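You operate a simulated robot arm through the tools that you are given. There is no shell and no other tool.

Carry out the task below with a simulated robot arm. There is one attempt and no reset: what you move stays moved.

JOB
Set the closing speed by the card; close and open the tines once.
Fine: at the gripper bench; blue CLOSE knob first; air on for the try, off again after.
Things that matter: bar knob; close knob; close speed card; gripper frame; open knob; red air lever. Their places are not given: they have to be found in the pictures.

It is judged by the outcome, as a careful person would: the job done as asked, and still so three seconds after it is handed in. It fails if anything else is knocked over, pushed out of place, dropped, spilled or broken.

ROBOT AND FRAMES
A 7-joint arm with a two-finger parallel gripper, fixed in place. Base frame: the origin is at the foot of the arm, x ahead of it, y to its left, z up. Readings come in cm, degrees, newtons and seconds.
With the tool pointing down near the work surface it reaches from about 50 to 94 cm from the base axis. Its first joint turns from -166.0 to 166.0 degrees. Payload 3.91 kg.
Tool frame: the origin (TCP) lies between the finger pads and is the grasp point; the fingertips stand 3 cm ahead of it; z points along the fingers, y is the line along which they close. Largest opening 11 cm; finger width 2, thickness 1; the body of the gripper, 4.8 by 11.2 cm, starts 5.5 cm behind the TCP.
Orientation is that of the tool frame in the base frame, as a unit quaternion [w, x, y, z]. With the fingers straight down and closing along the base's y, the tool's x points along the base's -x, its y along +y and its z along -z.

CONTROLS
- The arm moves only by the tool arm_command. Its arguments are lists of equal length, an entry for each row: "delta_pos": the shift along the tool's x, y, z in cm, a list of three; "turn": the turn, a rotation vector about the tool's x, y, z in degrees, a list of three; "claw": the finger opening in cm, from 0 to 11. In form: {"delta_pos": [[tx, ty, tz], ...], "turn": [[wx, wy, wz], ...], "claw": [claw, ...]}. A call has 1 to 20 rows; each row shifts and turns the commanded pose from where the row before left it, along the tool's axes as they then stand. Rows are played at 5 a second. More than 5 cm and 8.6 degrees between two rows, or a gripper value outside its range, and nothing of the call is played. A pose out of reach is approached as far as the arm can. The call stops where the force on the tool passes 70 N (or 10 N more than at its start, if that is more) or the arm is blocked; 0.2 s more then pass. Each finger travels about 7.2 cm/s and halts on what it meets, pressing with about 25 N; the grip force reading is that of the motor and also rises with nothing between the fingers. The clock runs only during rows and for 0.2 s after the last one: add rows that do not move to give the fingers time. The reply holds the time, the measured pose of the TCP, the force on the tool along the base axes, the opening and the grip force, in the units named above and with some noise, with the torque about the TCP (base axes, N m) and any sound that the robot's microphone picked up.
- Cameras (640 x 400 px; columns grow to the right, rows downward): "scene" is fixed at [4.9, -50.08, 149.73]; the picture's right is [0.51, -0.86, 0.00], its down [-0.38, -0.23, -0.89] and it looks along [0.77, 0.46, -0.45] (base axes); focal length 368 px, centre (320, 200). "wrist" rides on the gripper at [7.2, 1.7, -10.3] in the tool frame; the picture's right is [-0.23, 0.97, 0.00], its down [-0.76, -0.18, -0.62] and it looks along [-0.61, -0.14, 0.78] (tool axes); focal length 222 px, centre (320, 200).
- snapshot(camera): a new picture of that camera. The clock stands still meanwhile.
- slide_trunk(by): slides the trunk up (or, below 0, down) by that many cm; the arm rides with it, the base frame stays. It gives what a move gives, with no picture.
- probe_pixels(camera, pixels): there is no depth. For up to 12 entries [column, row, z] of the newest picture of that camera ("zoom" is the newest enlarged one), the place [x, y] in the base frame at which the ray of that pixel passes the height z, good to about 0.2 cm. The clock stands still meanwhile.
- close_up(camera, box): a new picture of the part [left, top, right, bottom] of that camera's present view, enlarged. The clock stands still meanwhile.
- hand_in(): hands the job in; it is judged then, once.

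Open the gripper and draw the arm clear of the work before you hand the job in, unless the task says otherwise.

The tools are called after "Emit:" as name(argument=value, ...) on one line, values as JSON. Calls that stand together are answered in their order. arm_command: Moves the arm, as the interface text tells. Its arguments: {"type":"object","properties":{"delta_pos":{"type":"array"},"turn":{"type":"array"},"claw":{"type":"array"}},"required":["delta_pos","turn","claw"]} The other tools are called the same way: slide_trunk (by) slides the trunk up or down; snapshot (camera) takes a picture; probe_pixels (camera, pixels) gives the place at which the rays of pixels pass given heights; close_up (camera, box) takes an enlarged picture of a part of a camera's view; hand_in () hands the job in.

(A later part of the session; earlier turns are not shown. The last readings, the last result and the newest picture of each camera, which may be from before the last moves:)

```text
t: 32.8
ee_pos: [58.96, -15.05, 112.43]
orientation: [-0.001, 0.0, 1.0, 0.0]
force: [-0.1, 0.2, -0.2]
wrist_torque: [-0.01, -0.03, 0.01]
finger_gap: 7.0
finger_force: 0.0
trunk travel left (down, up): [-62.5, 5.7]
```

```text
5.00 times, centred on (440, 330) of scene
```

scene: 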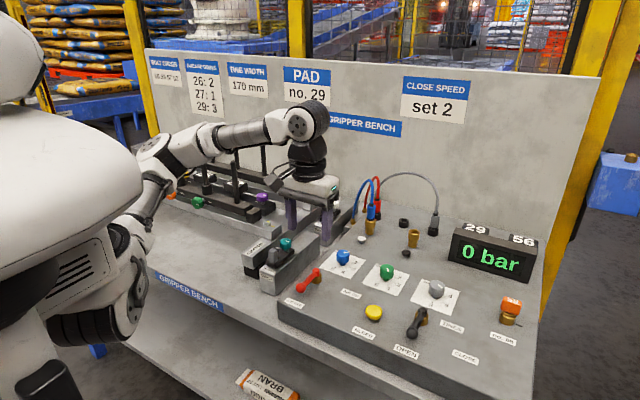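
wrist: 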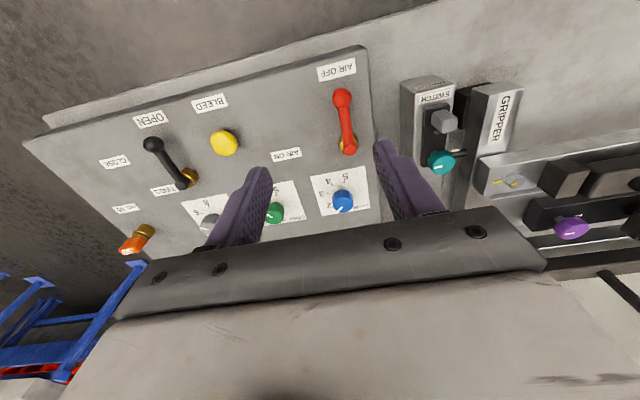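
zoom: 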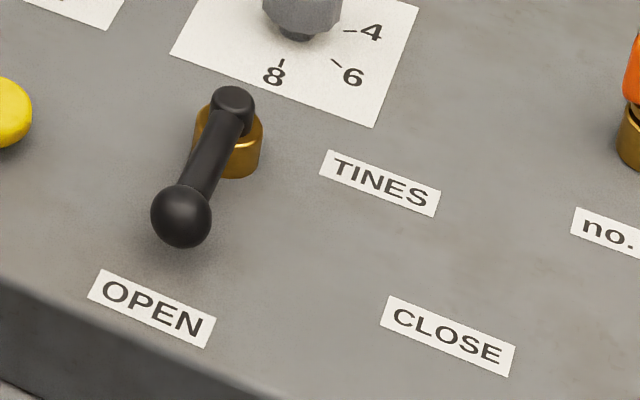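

I probe these lever features in both cameras at several heights to triangulate ball height and pivot positions.

Emit:
probe_pixels(camera="wrist", pixels=[[341.8, 98.5, 94], [341.8, 98.5, 96], [341.8, 98.5, 98], [349.7, 149.8, 96], [349.7, 149.8, 98], [348.6, 144.3, 93], [153.6, 144.5, 96], [153.6, 144.5, 98], [182.5, 185.2, 96], [182.5, 185.2, 98], [189.9, 177.5, 93], [115, 161.8, 92]])

Emit:
snapshot(camera="scene")

Emit:
probe_pixels(camera="scene", pixels=[[300.8, 287.95, 94], [300.8, 287.95, 96], [300.8, 287.95, 98], [315.95, 271, 96], [315.95, 271, 98], [316.55, 281.8, 92], [412.2, 333.4, 96], [412.2, 333.4, 98], [422.6, 309.6, 96], [422.6, 309.6, 98], [424, 323.6, 92], [465.8, 357.2, 92]])

```text
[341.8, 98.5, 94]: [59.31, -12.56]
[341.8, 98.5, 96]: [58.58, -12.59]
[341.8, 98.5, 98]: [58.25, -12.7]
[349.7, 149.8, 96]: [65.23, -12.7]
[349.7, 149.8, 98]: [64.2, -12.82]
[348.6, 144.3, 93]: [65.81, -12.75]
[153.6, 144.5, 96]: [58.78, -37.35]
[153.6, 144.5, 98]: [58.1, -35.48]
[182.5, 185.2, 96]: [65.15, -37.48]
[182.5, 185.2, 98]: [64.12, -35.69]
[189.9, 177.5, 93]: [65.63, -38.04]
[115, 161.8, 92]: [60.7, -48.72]
```

```text
taken
```

scene: 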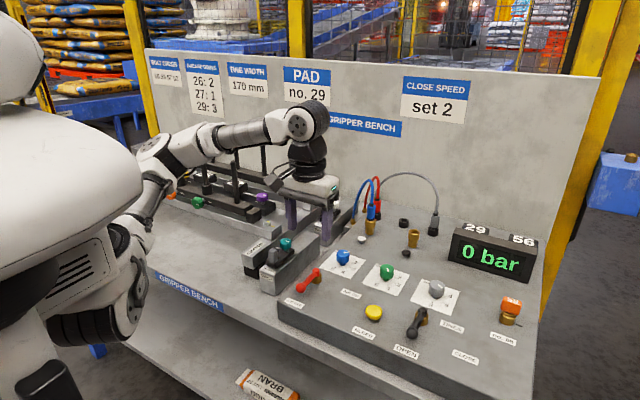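

```text
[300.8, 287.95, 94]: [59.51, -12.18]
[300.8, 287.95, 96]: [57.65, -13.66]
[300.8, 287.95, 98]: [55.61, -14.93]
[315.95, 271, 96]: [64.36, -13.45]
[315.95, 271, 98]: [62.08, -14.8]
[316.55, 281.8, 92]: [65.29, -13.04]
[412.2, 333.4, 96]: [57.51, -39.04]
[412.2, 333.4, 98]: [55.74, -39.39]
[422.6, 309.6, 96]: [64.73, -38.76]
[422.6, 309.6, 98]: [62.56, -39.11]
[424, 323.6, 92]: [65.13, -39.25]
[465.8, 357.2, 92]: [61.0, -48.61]
```

Triangulation: red ball centre ≈(59.1,−12.55,94.5), radius ≈1.15 cm, pivot ≈(65.6,−12.8), so throw radius ≈6.5 cm; black ball ≈(59.0,−38.75,94.5), pivot ≈(65.3,−38.9). I'll straddle the red ball with fingers open 4 cm, first stopping a bit high to check.

Emit:
arm_command(delta_pos=[[-0.14, 2.5, 0], [0, 0, 4], [0, 0, 4], [0, 0, 4], [0, 0, 0]], turn=[[0, 0, 0], [0, 0, 0], [0, 0, 0], [0, 0, 0], [0, 0, 0]], claw=[6, 4.4, 4.4, 4.4, 4.4])

Emit:
snapshot(camera="wrist")

Emit:
close_up(camera="scene", box=[250, 210, 370, 310])

```text
t: 34.0
ee_pos: [59.15, -12.63, 100.35]
orientation: [0.0, 0.0, 1.0, 0.0]
force: [0.1, 0.6, 0.3]
wrist_torque: [0.0, 0.01, -0.04]
finger_gap: 4.4
finger_force: 0.1
trunk travel left (down, up): [-62.5, 5.7]
```

```text
taken
```

wrist: 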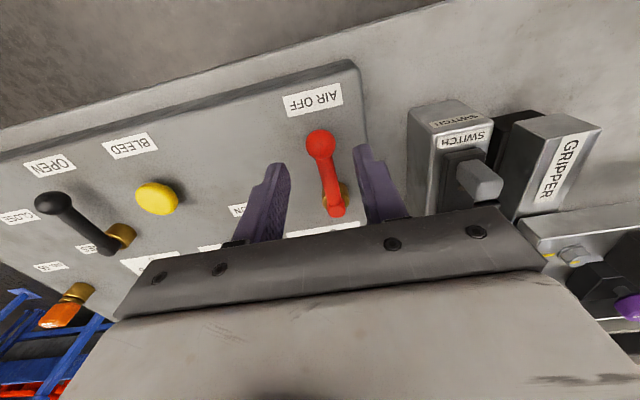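

```text
4.00 times, centred on (310, 260) of scene
```

zoom: 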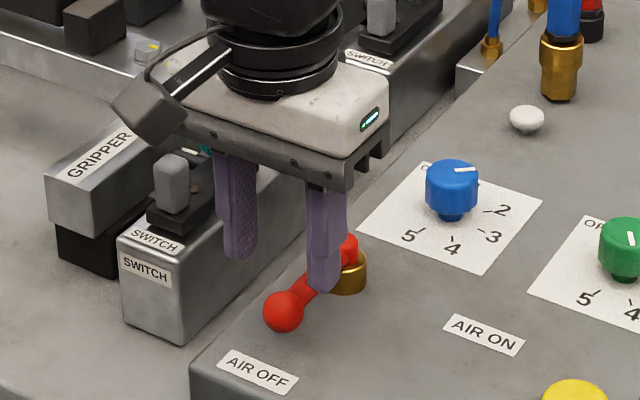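

The fingers line up with the ball. Before descending I check how high the nearby grey switch toggle (wrist ≈(478,178), scene ≈(273,250)) and teal knob stand, so the gripper body clears them.

Emit:
probe_pixels(camera="wrist", pixels=[[484, 178, 92], [484, 178, 95], [484, 178, 98], [484, 178, 101], [430, 110, 88], [430, 110, 92]])

Emit:
probe_pixels(camera="zoom", pixels=[[172, 162, 92], [172, 162, 95], [172, 162, 98], [172, 162, 101], [150, 240, 88], [150, 240, 92]])

```text
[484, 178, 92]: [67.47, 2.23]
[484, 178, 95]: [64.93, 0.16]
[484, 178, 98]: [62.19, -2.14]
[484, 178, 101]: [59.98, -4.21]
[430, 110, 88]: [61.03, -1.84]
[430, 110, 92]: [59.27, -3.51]
```

```text
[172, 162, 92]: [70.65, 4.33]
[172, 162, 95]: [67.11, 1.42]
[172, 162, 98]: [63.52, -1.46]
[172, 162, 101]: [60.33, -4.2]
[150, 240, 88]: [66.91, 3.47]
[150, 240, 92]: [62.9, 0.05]
```

The toggle top is at z≈97 near (64,−1), well away from the gripper body (y ≤ −7, z ≥ 101). I descend so the fingertips straddle the ball at z≈93 and narrow the gap to 3.2 cm.

Emit:
arm_command(delta_pos=[[0, 0, 2.2], [0, 0, 2.1], [0, 0, 0], [0, 0, 0]], turn=[[0, 0, 0], [0, 0, 0], [0, 0, 0], [0, 0, 0]], claw=[4.4, 4.4, 3.4, 3.2])

Emit:
close_up(camera="wrist", box=[220, 90, 440, 230])

Emit:
close_up(camera="scene", box=[250, 210, 370, 310])

```text
t: 35.0
ee_pos: [59.05, -12.6, 96.17]
orientation: [0.0, 0.0, 1.0, 0.0]
force: [-0.1, 0.3, -1.0]
wrist_torque: [0.01, 0.01, -0.02]
finger_gap: 3.19
finger_force: 0.1
trunk travel left (down, up): [-62.5, 5.7]
```

```text
2.86 times, centred on (330, 160) of wrist
```

zoom: 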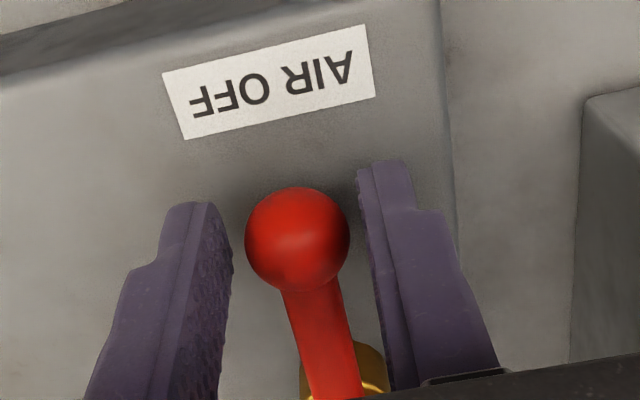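

```text
4.00 times, centred on (310, 260) of scene
```

zoom: 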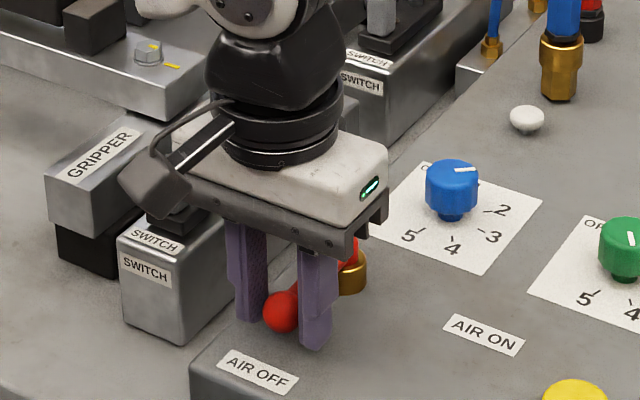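

The ball sits between the fingers with clearance. I swing along the arc (R≈6.5 cm) counter-clockwise toward AIR ON, first 45°.

Emit:
arm_command(delta_pos=[[-0.056, -0.848, 0], [-0.056, -0.848, 0], [-0.056, -0.848, 0], [-0.056, -0.848, 0], [-0.056, -0.848, 0], [-0.056, -0.848, 0], [0, 0, 0]], turn=[[0, 0, -7.5], [0, 0, -7.5], [0, 0, -7.5], [0, 0, -7.5], [0, 0, -7.5], [0, 0, -7.5], [0, 0, 0]], claw=[3.2, 3.2, 3.2, 3.2, 3.2, 3.2, 3.2])

Emit:
close_up(camera="wrist", box=[220, 90, 440, 230])

Emit:
close_up(camera="scene", box=[250, 210, 370, 310])

```text
t: 36.6
ee_pos: [60.94, -17.14, 96.13]
orientation: [0.0, -0.384, 0.923, 0.001]
force: [0.6, 0.5, -0.6]
wrist_torque: [0.0, 0.01, 0.01]
finger_gap: 3.23
finger_force: 0.4
trunk travel left (down, up): [-62.5, 5.7]
```

```text
2.86 times, centred on (330, 160) of wrist
```

zoom: 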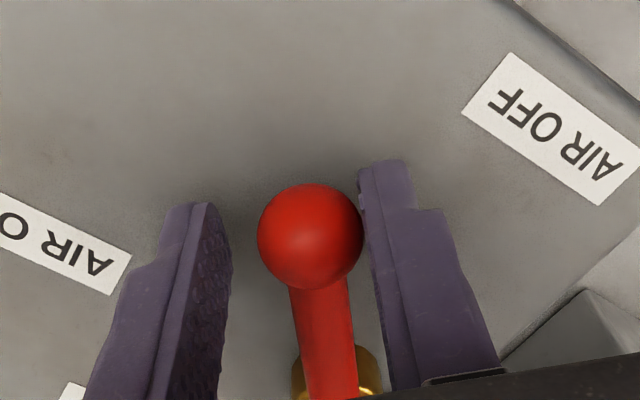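

```text
4.00 times, centred on (310, 260) of scene
```

zoom: 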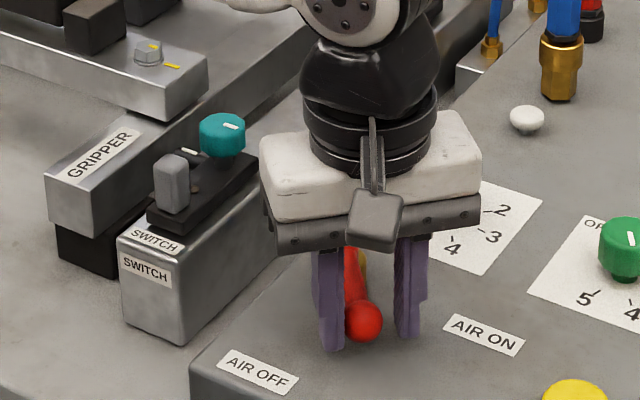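

The lever follows at about 40° with no force. I continue another 48° to the AIR ON position.

Emit:
arm_command(delta_pos=[[-0.049, -0.792, 0], [-0.049, -0.792, 0], [-0.049, -0.792, 0], [-0.049, -0.792, 0], [-0.049, -0.792, 0], [-0.049, -0.792, 0], [-0.036, -0.68, 0], [0, 0, 0]], turn=[[0, 0, -7], [0, 0, -7], [0, 0, -7], [0, 0, -7], [0, 0, -7], [0, 0, -7], [0, 0, -6], [0, 0, 0]], claw=[3.2, 3.2, 3.2, 3.2, 3.2, 3.2, 3.2, 3.2])

Emit:
snapshot(camera="scene")

Emit:
close_up(camera="wrist", box=[220, 90, 440, 230])

Emit:
close_up(camera="scene", box=[270, 210, 390, 310])

```text
t: 38.4
ee_pos: [65.91, -19.11, 96.04]
orientation: [0.0, 0.726, -0.687, -0.001]
force: [-0.6, 1.1, 0.5]
wrist_torque: [-0.01, 0.02, -0.01]
finger_gap: 3.23
finger_force: 0.1
trunk travel left (down, up): [-62.5, 5.7]
```

```text
taken
```

scene: 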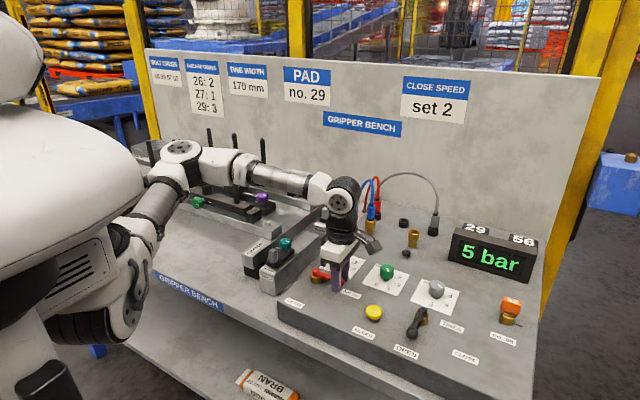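

```text
2.86 times, centred on (330, 160) of wrist
```

zoom: 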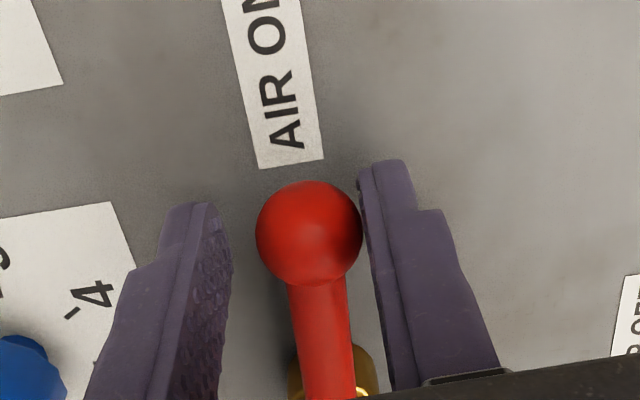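

```text
4.00 times, centred on (330, 260) of scene
```

zoom: 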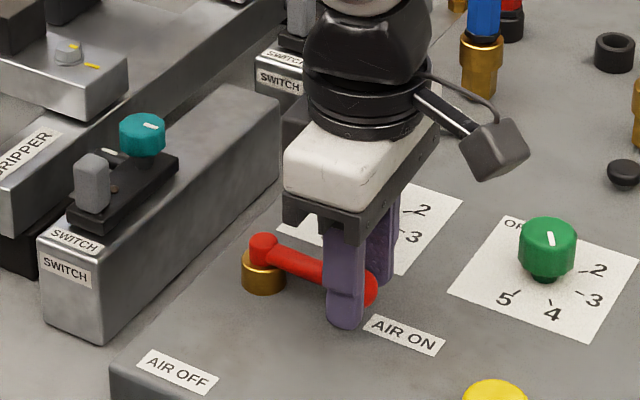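

The display reads 5 bar with the red lever at AIR ON. I lift clear, rotate back to yaw 0 and move over to the tines lever's ball at ≈(59.0,−38.75).

Emit:
arm_command(delta_pos=[[0, 0, -3], [0, 0, -4], [0, 0, -4], [0, 0, 0], [0, 0, 0], [0, 0, 0], [0, 0, 0], [0, 0, 0], [0, 0, 0], [0, 0, 0], [0, 0, 0], [0, 0, 0], [0, 0, 0], [0, 0, 0], [0, 0, 0], [0, 0, 0], [0, 0, 0]], turn=[[0, 0, 0], [0, 0, 0], [0, 0, 0], [0, 0, 7.2], [0, 0, 7.2], [0, 0, 7.2], [0, 0, 7.2], [0, 0, 7.2], [0, 0, 7.2], [0, 0, 7.2], [0, 0, 7.2], [0, 0, 7.2], [0, 0, 7.2], [0, 0, 7.2], [0, 0, 7.2], [0, 0, 6.8]], claw=[3.4, 4.4, 4.4, 4.4, 4.4, 4.4, 4.4, 4.4, 4.4, 4.4, 4.4, 4.4, 4.4, 4.4, 4.4, 4.4, 4.4])

```text
refused: the lists must be of equal length
```

One row count was off (17 shifts vs 16 turns); I resend it with equal lists.

Emit:
arm_command(delta_pos=[[0, 0, -3], [0, 0, -4], [0, 0, -4], [0, 0, 0], [0, 0, 0], [0, 0, 0], [0, 0, 0], [0, 0, 0], [0, 0, 0], [0, 0, 0], [0, 0, 0], [0, 0, 0], [0, 0, 0], [0, 0, 0], [0, 0, 0], [0, 0, 0]], turn=[[0, 0, 0], [0, 0, 0], [0, 0, 0], [0, 0, 7.2], [0, 0, 7.2], [0, 0, 7.2], [0, 0, 7.2], [0, 0, 7.2], [0, 0, 7.2], [0, 0, 7.2], [0, 0, 7.2], [0, 0, 7.2], [0, 0, 7.2], [0, 0, 7.2], [0, 0, 7.2], [0, 0, 6.8]], claw=[3.4, 4.4, 4.4, 4.4, 4.4, 4.4, 4.4, 4.4, 4.4, 4.4, 4.4, 4.4, 4.4, 4.4, 4.4, 4.4])

Emit:
arm_command(delta_pos=[[1.38, -3.93, 0], [1.38, -3.93, 0], [1.38, -3.93, 0], [1.38, -3.93, 0], [1.38, -3.93, 0], [0, 0, 0]], turn=[[0, 0, 0], [0, 0, 0], [0, 0, 0], [0, 0, 0], [0, 0, 0], [0, 0, 0]], claw=[4.4, 4.4, 4.4, 4.4, 4.4, 4.4])

Emit:
snapshot(camera="wrist")

Emit:
snapshot(camera="scene")

```text
t: 41.8
ee_pos: [65.91, -19.02, 107.1]
orientation: [0.0, 0.003, 1.0, 0.0]
force: [-0.6, -0.1, -0.3]
wrist_torque: [0.0, 0.0, -0.02]
finger_gap: 4.39
finger_force: 0.2
trunk travel left (down, up): [-62.5, 5.7]
```

```text
t: 43.2
ee_pos: [59.18, -38.88, 106.91]
orientation: [0.0, 0.002, 1.0, 0.0]
force: [0.0, 0.5, 0.4]
wrist_torque: [0.0, -0.01, -0.02]
finger_gap: 4.38
finger_force: 0.1
trunk travel left (down, up): [-62.5, 5.7]
```

```text
taken
```

wrist: 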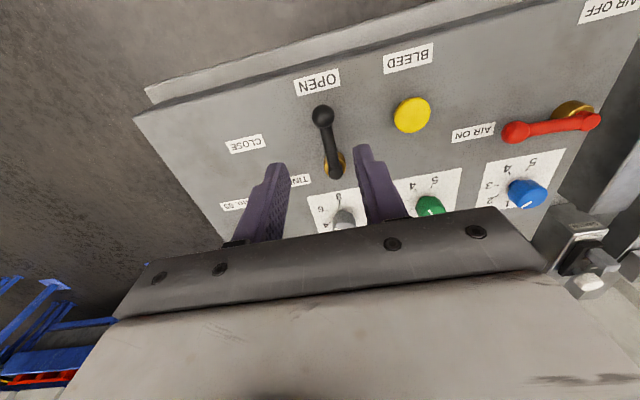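

```text
taken
```

scene: 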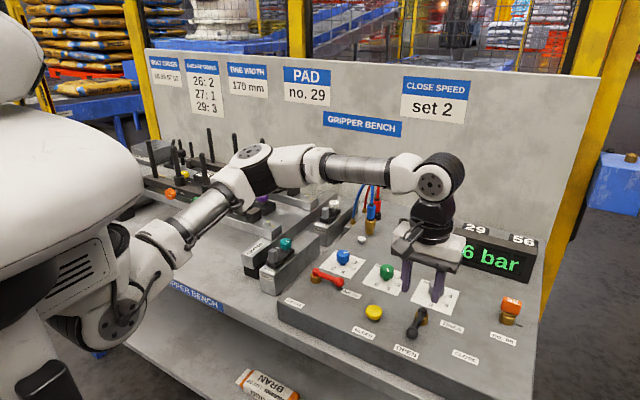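

Pressure now reads 6 bar. I re-measure the black ball (wrist (322,116)) and the pivot cap (334,172) before descending.

Emit:
probe_pixels(camera="wrist", pixels=[[322, 116, 94.5], [334, 172, 95], [340, 160, 93], [316, 82, 92], [246, 144, 92], [301, 180, 92]])

Emit:
close_up(camera="wrist", box=[220, 60, 440, 200])

```text
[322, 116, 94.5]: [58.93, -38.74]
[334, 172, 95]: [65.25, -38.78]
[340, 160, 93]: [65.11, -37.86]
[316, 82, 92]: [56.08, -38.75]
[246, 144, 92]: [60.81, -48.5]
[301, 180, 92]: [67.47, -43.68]
```

```text
2.86 times, centred on (330, 130) of wrist
```

zoom: 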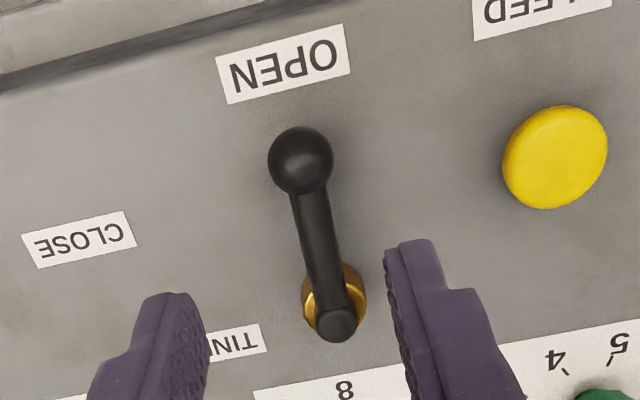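

The ball is at (58.9,−38.7), pivot (65.3,−38.8). I descend to straddle the ball and take a baseline close-up of the gripper frame.

Emit:
arm_command(delta_pos=[[0.2, 0.13, 3.5], [0, 0, 3.5], [0, 0, 2.5], [0, 0, 1.4], [0, 0, 0], [0, 0, 0]], turn=[[0, 0, 0], [0, 0, 0], [0, 0, 0], [0, 0, 0], [0, 0, 0], [0, 0, 0]], claw=[4.4, 4.4, 4.4, 4.4, 3.4, 3.2])

Emit:
close_up(camera="wrist", box=[220, 90, 440, 230])

Emit:
close_up(camera="scene", box=[130, 110, 350, 290])

```text
t: 44.6
ee_pos: [58.94, -38.51, 96.19]
orientation: [0.0, 0.002, 1.0, 0.0]
force: [0.5, 0.1, 0.0]
wrist_torque: [0.01, 0.03, -0.03]
finger_gap: 3.22
finger_force: 0.0
trunk travel left (down, up): [-62.5, 5.7]
```

```text
2.86 times, centred on (330, 160) of wrist
```

zoom: 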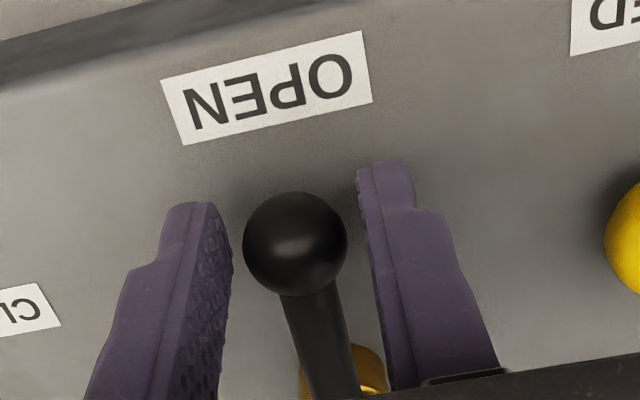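

```text
2.22 times, centred on (240, 200) of scene
```

zoom: 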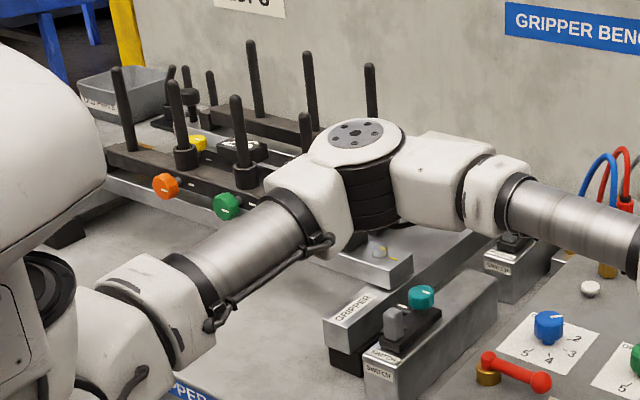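

The black ball is between the fingers and the arm's elbow is well clear of the frame's rods. I swing the tines lever counter-clockwise toward CLOSE, first ≈42°, watching force.

Emit:
arm_command(delta_pos=[[-0.048, -0.78, 0], [-0.048, -0.78, 0], [-0.048, -0.78, 0], [-0.048, -0.78, 0], [-0.048, -0.78, 0], [-0.048, -0.78, 0], [0, 0, 0]], turn=[[0, 0, -7], [0, 0, -7], [0, 0, -7], [0, 0, -7], [0, 0, -7], [0, 0, -7], [0, 0, 0]], claw=[3.2, 3.2, 3.2, 3.2, 3.2, 3.2, 3.2])

Emit:
close_up(camera="wrist", box=[220, 90, 440, 230])

Emit:
close_up(camera="scene", box=[130, 110, 350, 290])

Emit:
close_up(camera="scene", box=[390, 240, 540, 370])

```text
t: 46.2
ee_pos: [60.52, -42.82, 96.15]
orientation: [0.0, -0.358, 0.934, 0.0]
force: [-0.5, 0.9, 0.6]
wrist_torque: [0.04, 0.01, 0.01]
finger_gap: 3.22
finger_force: 0.4
trunk travel left (down, up): [-62.5, 5.7]
```

```text
2.86 times, centred on (330, 160) of wrist
```

zoom: 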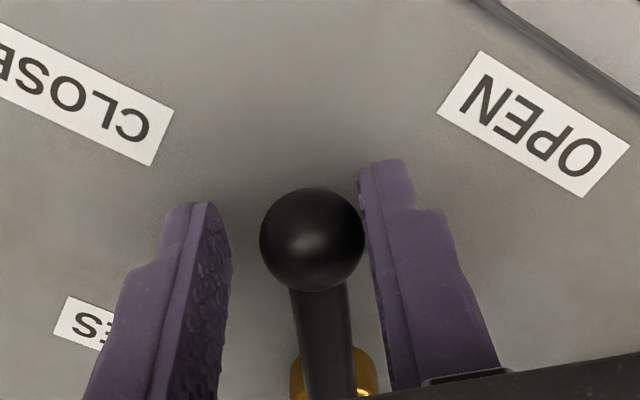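

```text
2.22 times, centred on (240, 200) of scene
```

zoom: 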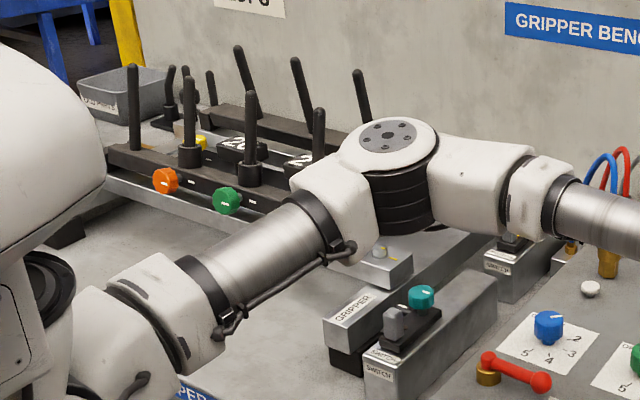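

```text
3.08 times, centred on (465, 305) of scene
```

zoom: 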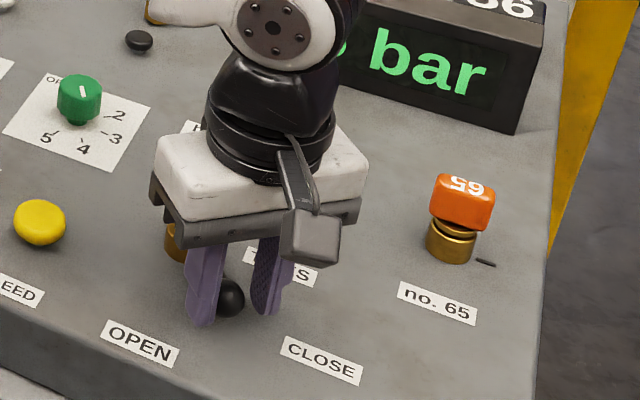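

The tines have begun to tilt, so the lever is working. I continue another ≈28° toward the CLOSE label and check.

Emit:
arm_command(delta_pos=[[-0.048, -0.78, 0], [-0.048, -0.78, 0], [-0.048, -0.78, 0], [-0.048, -0.78, 0], [0, 0, 0]], turn=[[0, 0, -7], [0, 0, -7], [0, 0, -7], [0, 0, -7], [0, 0, 0]], claw=[3.2, 3.2, 3.2, 3.2, 3.2])

Emit:
close_up(camera="wrist", box=[220, 90, 440, 230])

Emit:
close_up(camera="scene", box=[130, 110, 350, 290])

Emit:
close_up(camera="scene", box=[390, 240, 540, 370])

```text
t: 47.4
ee_pos: [62.9, -44.43, 96.21]
orientation: [-0.001, -0.572, 0.82, 0.001]
force: [-3.9, 3.0, -1.9]
wrist_torque: [0.08, 0.07, -0.02]
finger_gap: 3.48
finger_force: 2.6
trunk travel left (down, up): [-62.5, 5.7]
```

```text
2.86 times, centred on (330, 160) of wrist
```

zoom: 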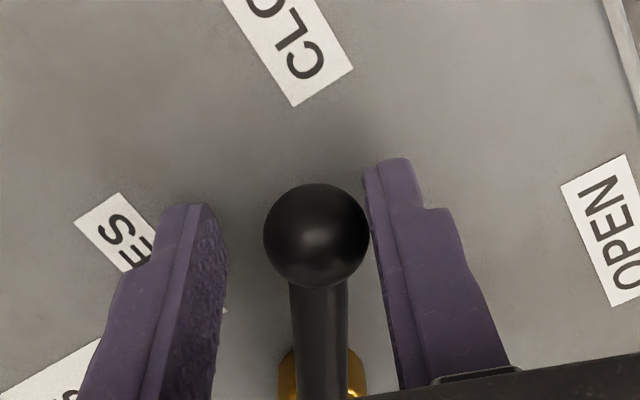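

```text
2.22 times, centred on (240, 200) of scene
```

zoom: 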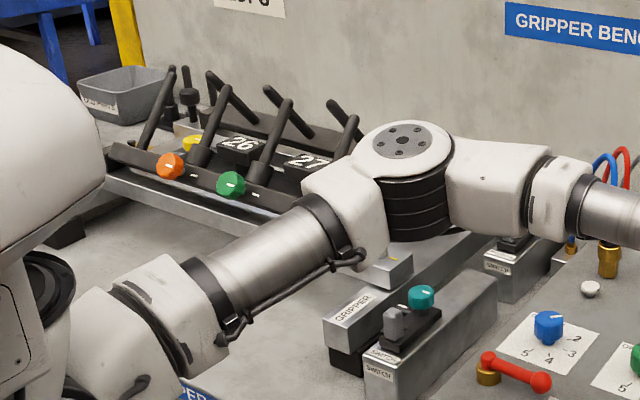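

```text
3.08 times, centred on (465, 305) of scene
```

zoom: 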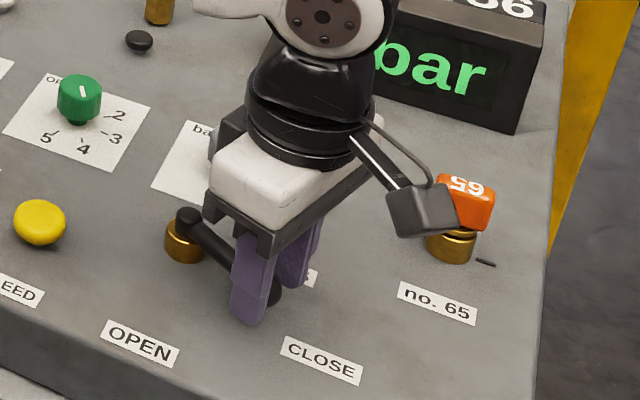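

The lever met its stop at ≈66° (gap widened slightly, ≈5 N), and the tines are tilting inward. I wait ≈2 s without motion and look whether the closing stroke has ended.

Emit:
arm_command(delta_pos=[[0, 0, 0], [0, 0, 0], [0, 0, 0], [0, 0, 0], [0, 0, 0], [0, 0, 0], [0, 0, 0], [0, 0, 0], [0, 0, 0], [0, 0, 0]], turn=[[0, 0, 0], [0, 0, 0], [0, 0, 0], [0, 0, 0], [0, 0, 0], [0, 0, 0], [0, 0, 0], [0, 0, 0], [0, 0, 0], [0, 0, 0]], claw=[3.2, 3.2, 3.2, 3.2, 3.2, 3.2, 3.2, 3.2, 3.2, 3.2])

Emit:
close_up(camera="scene", box=[130, 110, 350, 290])

Emit:
snapshot(camera="scene")

Emit:
close_up(camera="wrist", box=[220, 90, 440, 230])

```text
t: 49.6
ee_pos: [62.99, -44.51, 96.31]
orientation: [0.0, -0.573, 0.82, 0.0]
force: [-5.4, 2.4, -2.6]
wrist_torque: [0.0, 0.05, -0.02]
finger_gap: 3.51
finger_force: 3.0
trunk travel left (down, up): [-62.5, 5.7]
```

```text
2.22 times, centred on (240, 200) of scene
```

zoom: 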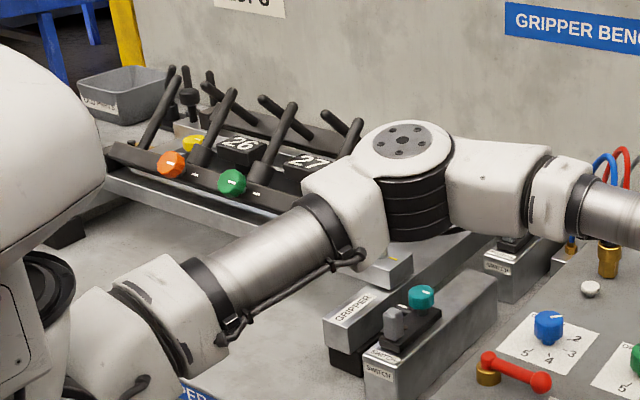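

```text
taken
```

scene: 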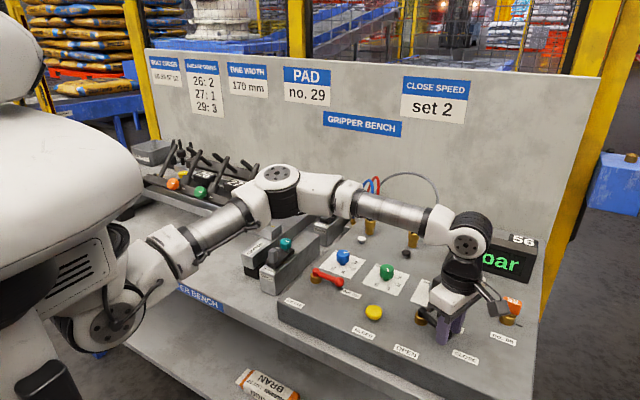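

```text
2.86 times, centred on (330, 160) of wrist
```

zoom: 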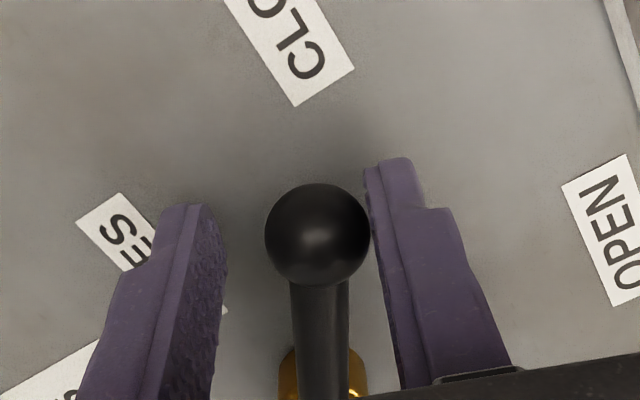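

The tines moved a little further since the last picture. I wait 2 s more to confirm they have stopped (fully closed).

Emit:
arm_command(delta_pos=[[0, 0, 0], [0, 0, 0], [0, 0, 0], [0, 0, 0], [0, 0, 0], [0, 0, 0], [0, 0, 0], [0, 0, 0], [0, 0, 0], [0, 0, 0]], turn=[[0, 0, 0], [0, 0, 0], [0, 0, 0], [0, 0, 0], [0, 0, 0], [0, 0, 0], [0, 0, 0], [0, 0, 0], [0, 0, 0], [0, 0, 0]], claw=[3.2, 3.2, 3.2, 3.2, 3.2, 3.2, 3.2, 3.2, 3.2, 3.2])

Emit:
close_up(camera="scene", box=[130, 110, 350, 290])

```text
t: 51.8
ee_pos: [62.89, -44.44, 96.18]
orientation: [0.0, -0.572, 0.82, -0.001]
force: [-6.5, 1.8, -2.2]
wrist_torque: [0.04, 0.12, 0.05]
finger_gap: 3.49
finger_force: 3.1
trunk travel left (down, up): [-62.5, 5.7]
```

```text
2.22 times, centred on (240, 200) of scene
```

zoom: 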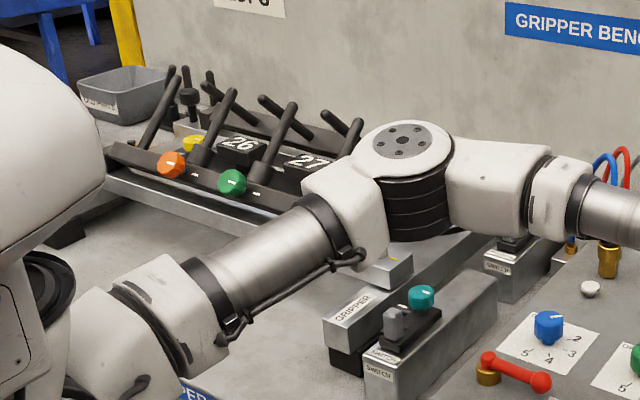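

The tines are unchanged since the last picture, so they are fully closed. I swing the lever back clockwise to OPEN with the other finger.

Emit:
arm_command(delta_pos=[[-0.054, 0.828, 0], [-0.054, 0.828, 0], [-0.054, 0.828, 0], [-0.054, 0.828, 0], [-0.054, 0.828, 0], [-0.054, 0.828, 0], [-0.054, 0.828, 0], [-0.054, 0.828, 0], [-0.054, 0.828, 0], [-0.036, 0.67, 0], [0, 0, 0], [0, 0, 0]], turn=[[0, 0, 7.43], [0, 0, 7.43], [0, 0, 7.43], [0, 0, 7.43], [0, 0, 7.43], [0, 0, 7.43], [0, 0, 7.43], [0, 0, 7.43], [0, 0, 7.43], [0, 0, 6], [0, 0, 0], [0, 0, 0]], claw=[3.2, 3.2, 3.2, 3.2, 3.2, 3.2, 3.2, 3.2, 3.2, 3.2, 3.2, 3.2])

Emit:
close_up(camera="wrist", box=[220, 90, 440, 230])

Emit:
close_up(camera="scene", box=[130, 110, 350, 290])

Emit:
close_up(camera="scene", box=[390, 240, 540, 370])

```text
t: 54.4
ee_pos: [58.83, -38.26, 96.28]
orientation: [0.0, 0.027, 1.0, 0.0]
force: [0.1, 0.0, 0.1]
wrist_torque: [0.02, 0.01, -0.01]
finger_gap: 3.2
finger_force: 0.0
trunk travel left (down, up): [-62.5, 5.7]
```

```text
2.86 times, centred on (330, 160) of wrist
```

zoom: 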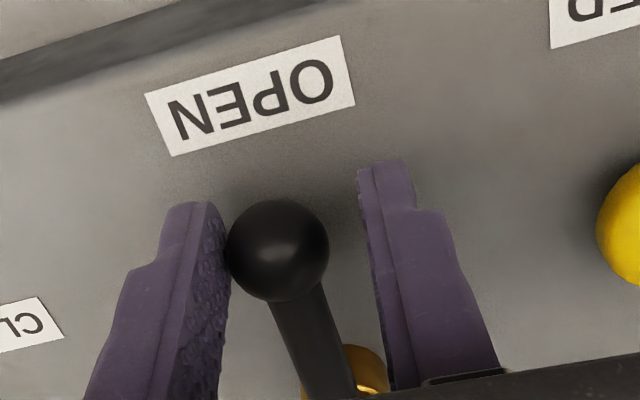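

```text
2.22 times, centred on (240, 200) of scene
```

zoom: 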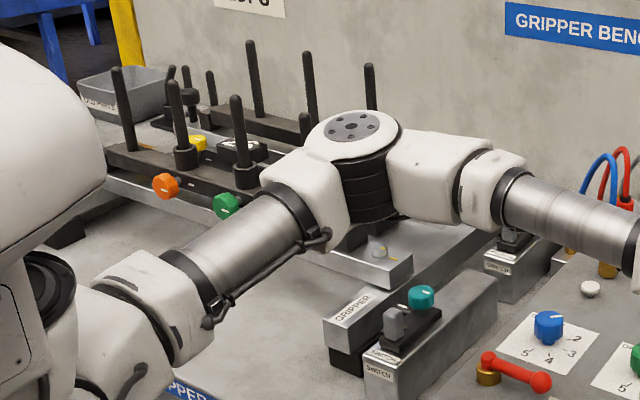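

```text
3.08 times, centred on (465, 305) of scene
```

zoom: 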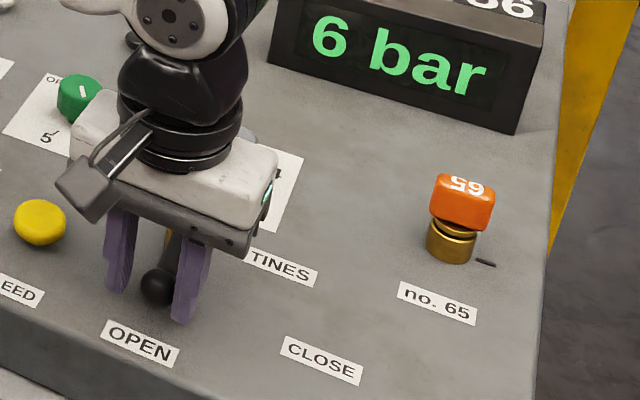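

The tines are upright again, matching the baseline picture, and the display shows 6 bar. I nudge the lever ≈1.5° more to make sure it sits at its OPEN stop, and wait a second.

Emit:
arm_command(delta_pos=[[0, 0.17, 0], [0, 0, 0], [0, 0, 0], [0, 0, 0], [0, 0, 0]], turn=[[0, 0, 1.5], [0, 0, 0], [0, 0, 0], [0, 0, 0], [0, 0, 0]], claw=[3.2, 3.2, 3.2, 3.2, 3.2])

Emit:
close_up(camera="wrist", box=[220, 90, 440, 230])

Emit:
close_up(camera="scene", box=[130, 110, 350, 290])

```text
t: 55.6
ee_pos: [58.91, -37.96, 96.2]
orientation: [0.0, 0.04, 0.999, 0.0]
force: [0.4, -0.9, -0.2]
wrist_torque: [-0.04, 0.02, -0.01]
finger_gap: 3.24
finger_force: 0.7
trunk travel left (down, up): [-62.5, 5.7]
```

```text
2.86 times, centred on (330, 160) of wrist
```

zoom: 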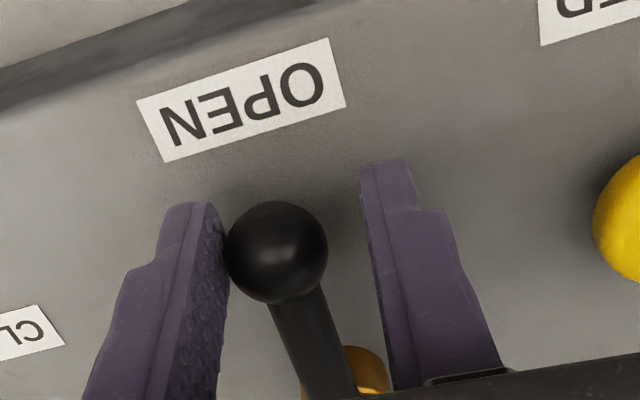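

```text
2.22 times, centred on (240, 200) of scene
```

zoom: 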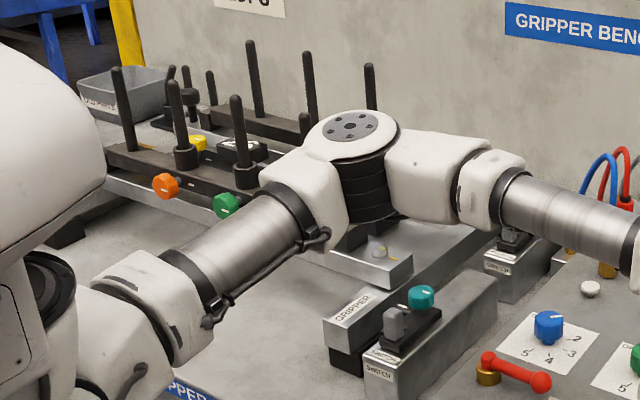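

The lever is on its OPEN stop and the tines are fully open. I back the finger off, lift clear, and go back over to the red lever.

Emit:
arm_command(delta_pos=[[0, -0.35, 0], [0, 0, 0], [0, 0, -3], [0, 0, -4], [0, 0, -4], [-1.4, 3.85, 0], [-1.4, 3.85, 0], [-1.4, 3.85, 0], [-1.4, 3.85, 0], [-1.4, 3.85, 0], [0, 0, 0]], turn=[[0, 0, 0], [0, 0, 0], [0, 0, 0], [0, 0, 0], [0, 0, -4.6], [0, 0, 0], [0, 0, 0], [0, 0, 0], [0, 0, 0], [0, 0, 0], [0, 0, 0]], claw=[3.2, 3.5, 3.5, 4.4, 4.4, 4.4, 4.4, 4.4, 4.4, 4.4, 4.4])

Emit:
arm_command(delta_pos=[[0, 0, 0], [0, 0, 0], [0, 0, 0], [0, 0, 0], [0, 0, 0], [0, 0, 0], [0, 0, 0], [0, 0, 0], [0, 0, 0], [0, 0, 0], [0, 0, 0], [0, 0, 0]], turn=[[0, 0, -7.5], [0, 0, -7.5], [0, 0, -7.5], [0, 0, -7.5], [0, 0, -7.5], [0, 0, -7.5], [0, 0, -7.5], [0, 0, -7.5], [0, 0, -7.5], [0, 0, -7.5], [0, 0, -7.5], [0, 0, -7.5]], claw=[4.4, 4.4, 4.4, 4.4, 4.4, 4.4, 4.4, 4.4, 4.4, 4.4, 4.4, 4.4])

Emit:
snapshot(camera="wrist")

Emit:
snapshot(camera="scene")

```text
t: 58.0
ee_pos: [65.74, -19.23, 107.24]
orientation: [0.0, 0.0, 1.0, 0.0]
force: [0.1, 0.7, -0.1]
wrist_torque: [0.01, -0.02, 0.03]
finger_gap: 4.39
finger_force: 0.2
trunk travel left (down, up): [-62.5, 5.7]
```

```text
t: 60.6
ee_pos: [65.88, -19.25, 107.31]
orientation: [0.0, 0.708, -0.706, 0.0]
force: [-0.1, -0.4, 0.3]
wrist_torque: [-0.03, 0.01, 0.01]
finger_gap: 4.41
finger_force: 0.3
trunk travel left (down, up): [-62.5, 5.7]
```

```text
taken
```

wrist: 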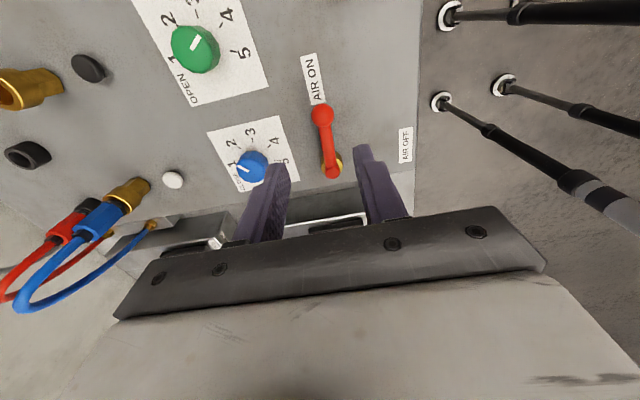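

```text
taken
```

scene: 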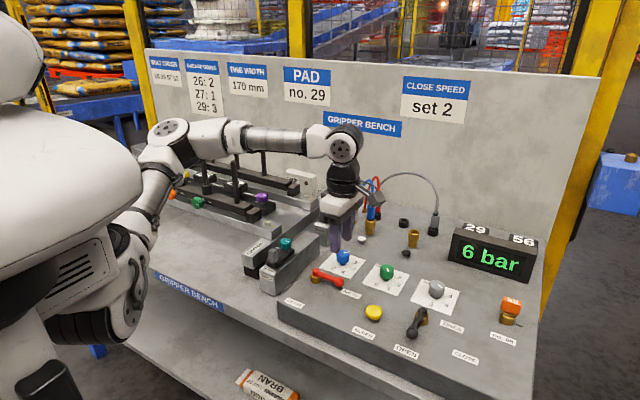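

The red ball appears at wrist (322,115), just as the black ball did when centred. I descend over it and narrow the gap to 3.2 cm.

Emit:
probe_pixels(camera="wrist", pixels=[[322, 115, 94.5], [333, 171, 95]])

Emit:
arm_command(delta_pos=[[0, 0, 3.5], [0, 0, 3.5], [0, 0, 2.7], [0, 0, 1.4], [0, 0, 0], [0, 0, 0]], turn=[[0, 0, 0], [0, 0, 0], [0, 0, 0], [0, 0, 0], [0, 0, 0], [0, 0, 0]], claw=[4.4, 4.4, 4.4, 4.4, 3.4, 3.2])

Emit:
close_up(camera="wrist", box=[220, 90, 440, 230])

```text
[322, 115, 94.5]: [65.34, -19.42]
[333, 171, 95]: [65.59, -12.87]
```

```text
t: 62.0
ee_pos: [65.92, -19.27, 96.19]
orientation: [0.0, 0.707, -0.707, -0.001]
force: [0.2, 0.1, 0.4]
wrist_torque: [0.01, 0.01, -0.01]
finger_gap: 3.2
finger_force: 0.0
trunk travel left (down, up): [-62.5, 5.7]
```

```text
2.86 times, centred on (330, 160) of wrist
```

zoom: 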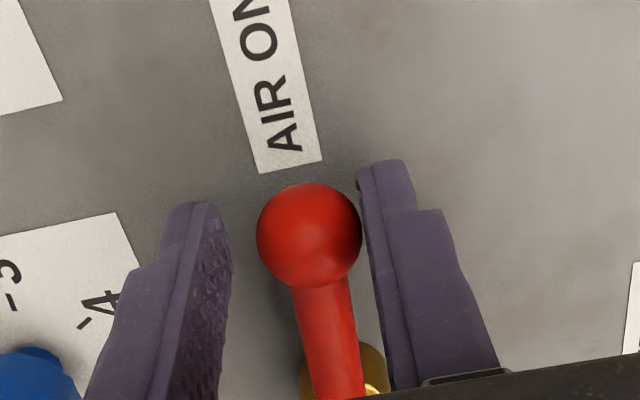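

The red ball is between the fingers. I swing clockwise ≈91° back toward AIR OFF.

Emit:
arm_command(delta_pos=[[-0.048, 0.792, 0], [-0.048, 0.792, 0], [-0.048, 0.792, 0], [-0.048, 0.792, 0], [-0.048, 0.792, 0], [-0.048, 0.792, 0], [-0.048, 0.792, 0], [-0.048, 0.792, 0], [-0.048, 0.792, 0], [-0.048, 0.792, 0], [-0.048, 0.792, 0], [-0.048, 0.792, 0], [-0.048, 0.792, 0], [0, 0, 0]], turn=[[0, 0, 7], [0, 0, 7], [0, 0, 7], [0, 0, 7], [0, 0, 7], [0, 0, 7], [0, 0, 7], [0, 0, 7], [0, 0, 7], [0, 0, 7], [0, 0, 7], [0, 0, 7], [0, 0, 7], [0, 0, 0]], claw=[3.2, 3.2, 3.2, 3.2, 3.2, 3.2, 3.2, 3.2, 3.2, 3.2, 3.2, 3.2, 3.2, 3.2])

Emit:
close_up(camera="wrist", box=[220, 90, 440, 230])

Emit:
snapshot(camera="scene")

```text
t: 65.0
ee_pos: [59.3, -12.55, 95.98]
orientation: [0.0, 0.01, 1.0, 0.0]
force: [-1.0, -1.0, 0.6]
wrist_torque: [-0.02, -0.01, 0.01]
finger_gap: 3.21
finger_force: 0.2
trunk travel left (down, up): [-62.5, 5.7]
```

```text
2.86 times, centred on (330, 160) of wrist
```

zoom: 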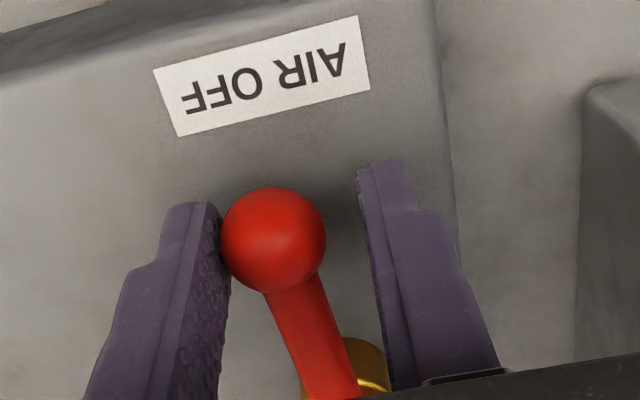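

```text
taken
```

scene: 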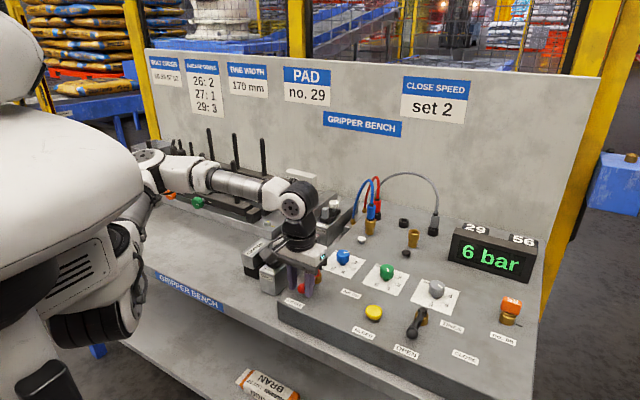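

The lever is still ≈5° short of OFF and the display reads 6 bar. I push a few more degrees while watching the force.

Emit:
arm_command(delta_pos=[[0, 0.28, 0], [0, 0.23, 0], [0, 0, 0], [0, 0, 0]], turn=[[0, 0, 2.5], [0, 0, 2], [0, 0, 0], [0, 0, 0]], claw=[3.2, 3.2, 3.2, 3.2])

Emit:
close_up(camera="wrist", box=[220, 90, 440, 230])

Emit:
snapshot(camera="scene")

```text
t: 66.0
ee_pos: [59.46, -12.09, 96.1]
orientation: [0.0, 0.048, 0.999, 0.0]
force: [-0.2, -1.1, -0.9]
wrist_torque: [-0.04, -0.03, -0.02]
finger_gap: 3.29
finger_force: 0.6
trunk travel left (down, up): [-62.5, 5.7]
```

```text
2.86 times, centred on (330, 160) of wrist
```

zoom: 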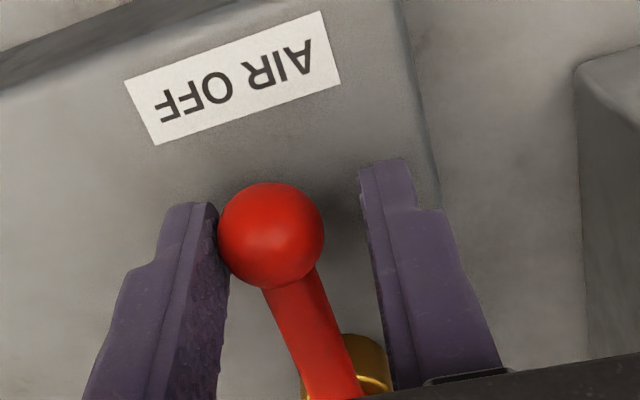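

```text
taken
```

scene: 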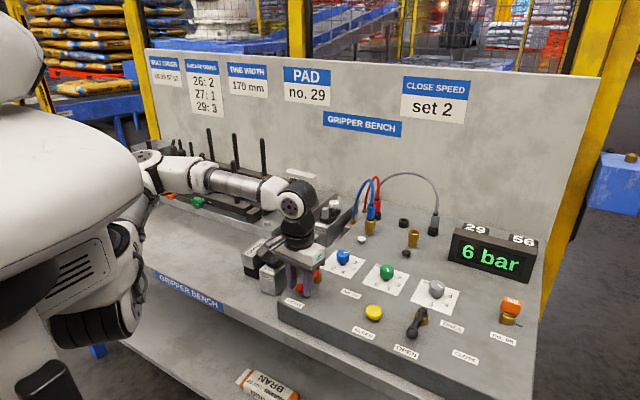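

The gap widened to 3.29 cm, suggesting the OFF stop is reached. I press slightly more to confirm, wait a second and re-read the display.

Emit:
arm_command(delta_pos=[[0, 0.2, 0], [0, 0, 0], [0, 0, 0], [0, 0, 0], [0, 0, 0], [0, 0, 0]], turn=[[0, 0, 1], [0, 0, 0], [0, 0, 0], [0, 0, 0], [0, 0, 0], [0, 0, 0]], claw=[3.2, 3.2, 3.2, 3.2, 3.2, 3.2])

Emit:
close_up(camera="scene", box=[400, 210, 550, 310])

Emit:
close_up(camera="wrist", box=[220, 90, 440, 230])

```text
t: 67.4
ee_pos: [59.42, -11.89, 95.99]
orientation: [0.0, 0.057, 0.998, 0.001]
force: [2.1, -8.5, 1.9]
wrist_torque: [-0.18, -0.09, 0.06]
finger_gap: 3.61
finger_force: 4.1
trunk travel left (down, up): [-62.5, 5.7]
```

```text
4.00 times, centred on (475, 260) of scene
```

zoom: 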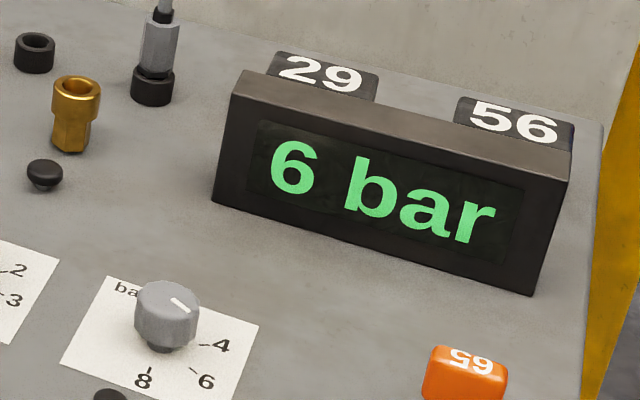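

```text
2.86 times, centred on (330, 160) of wrist
```

zoom: 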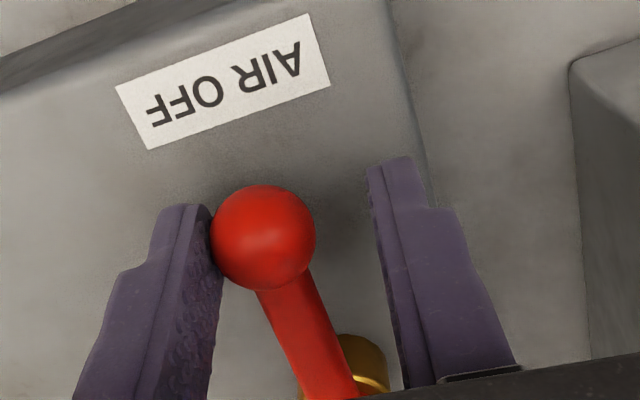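

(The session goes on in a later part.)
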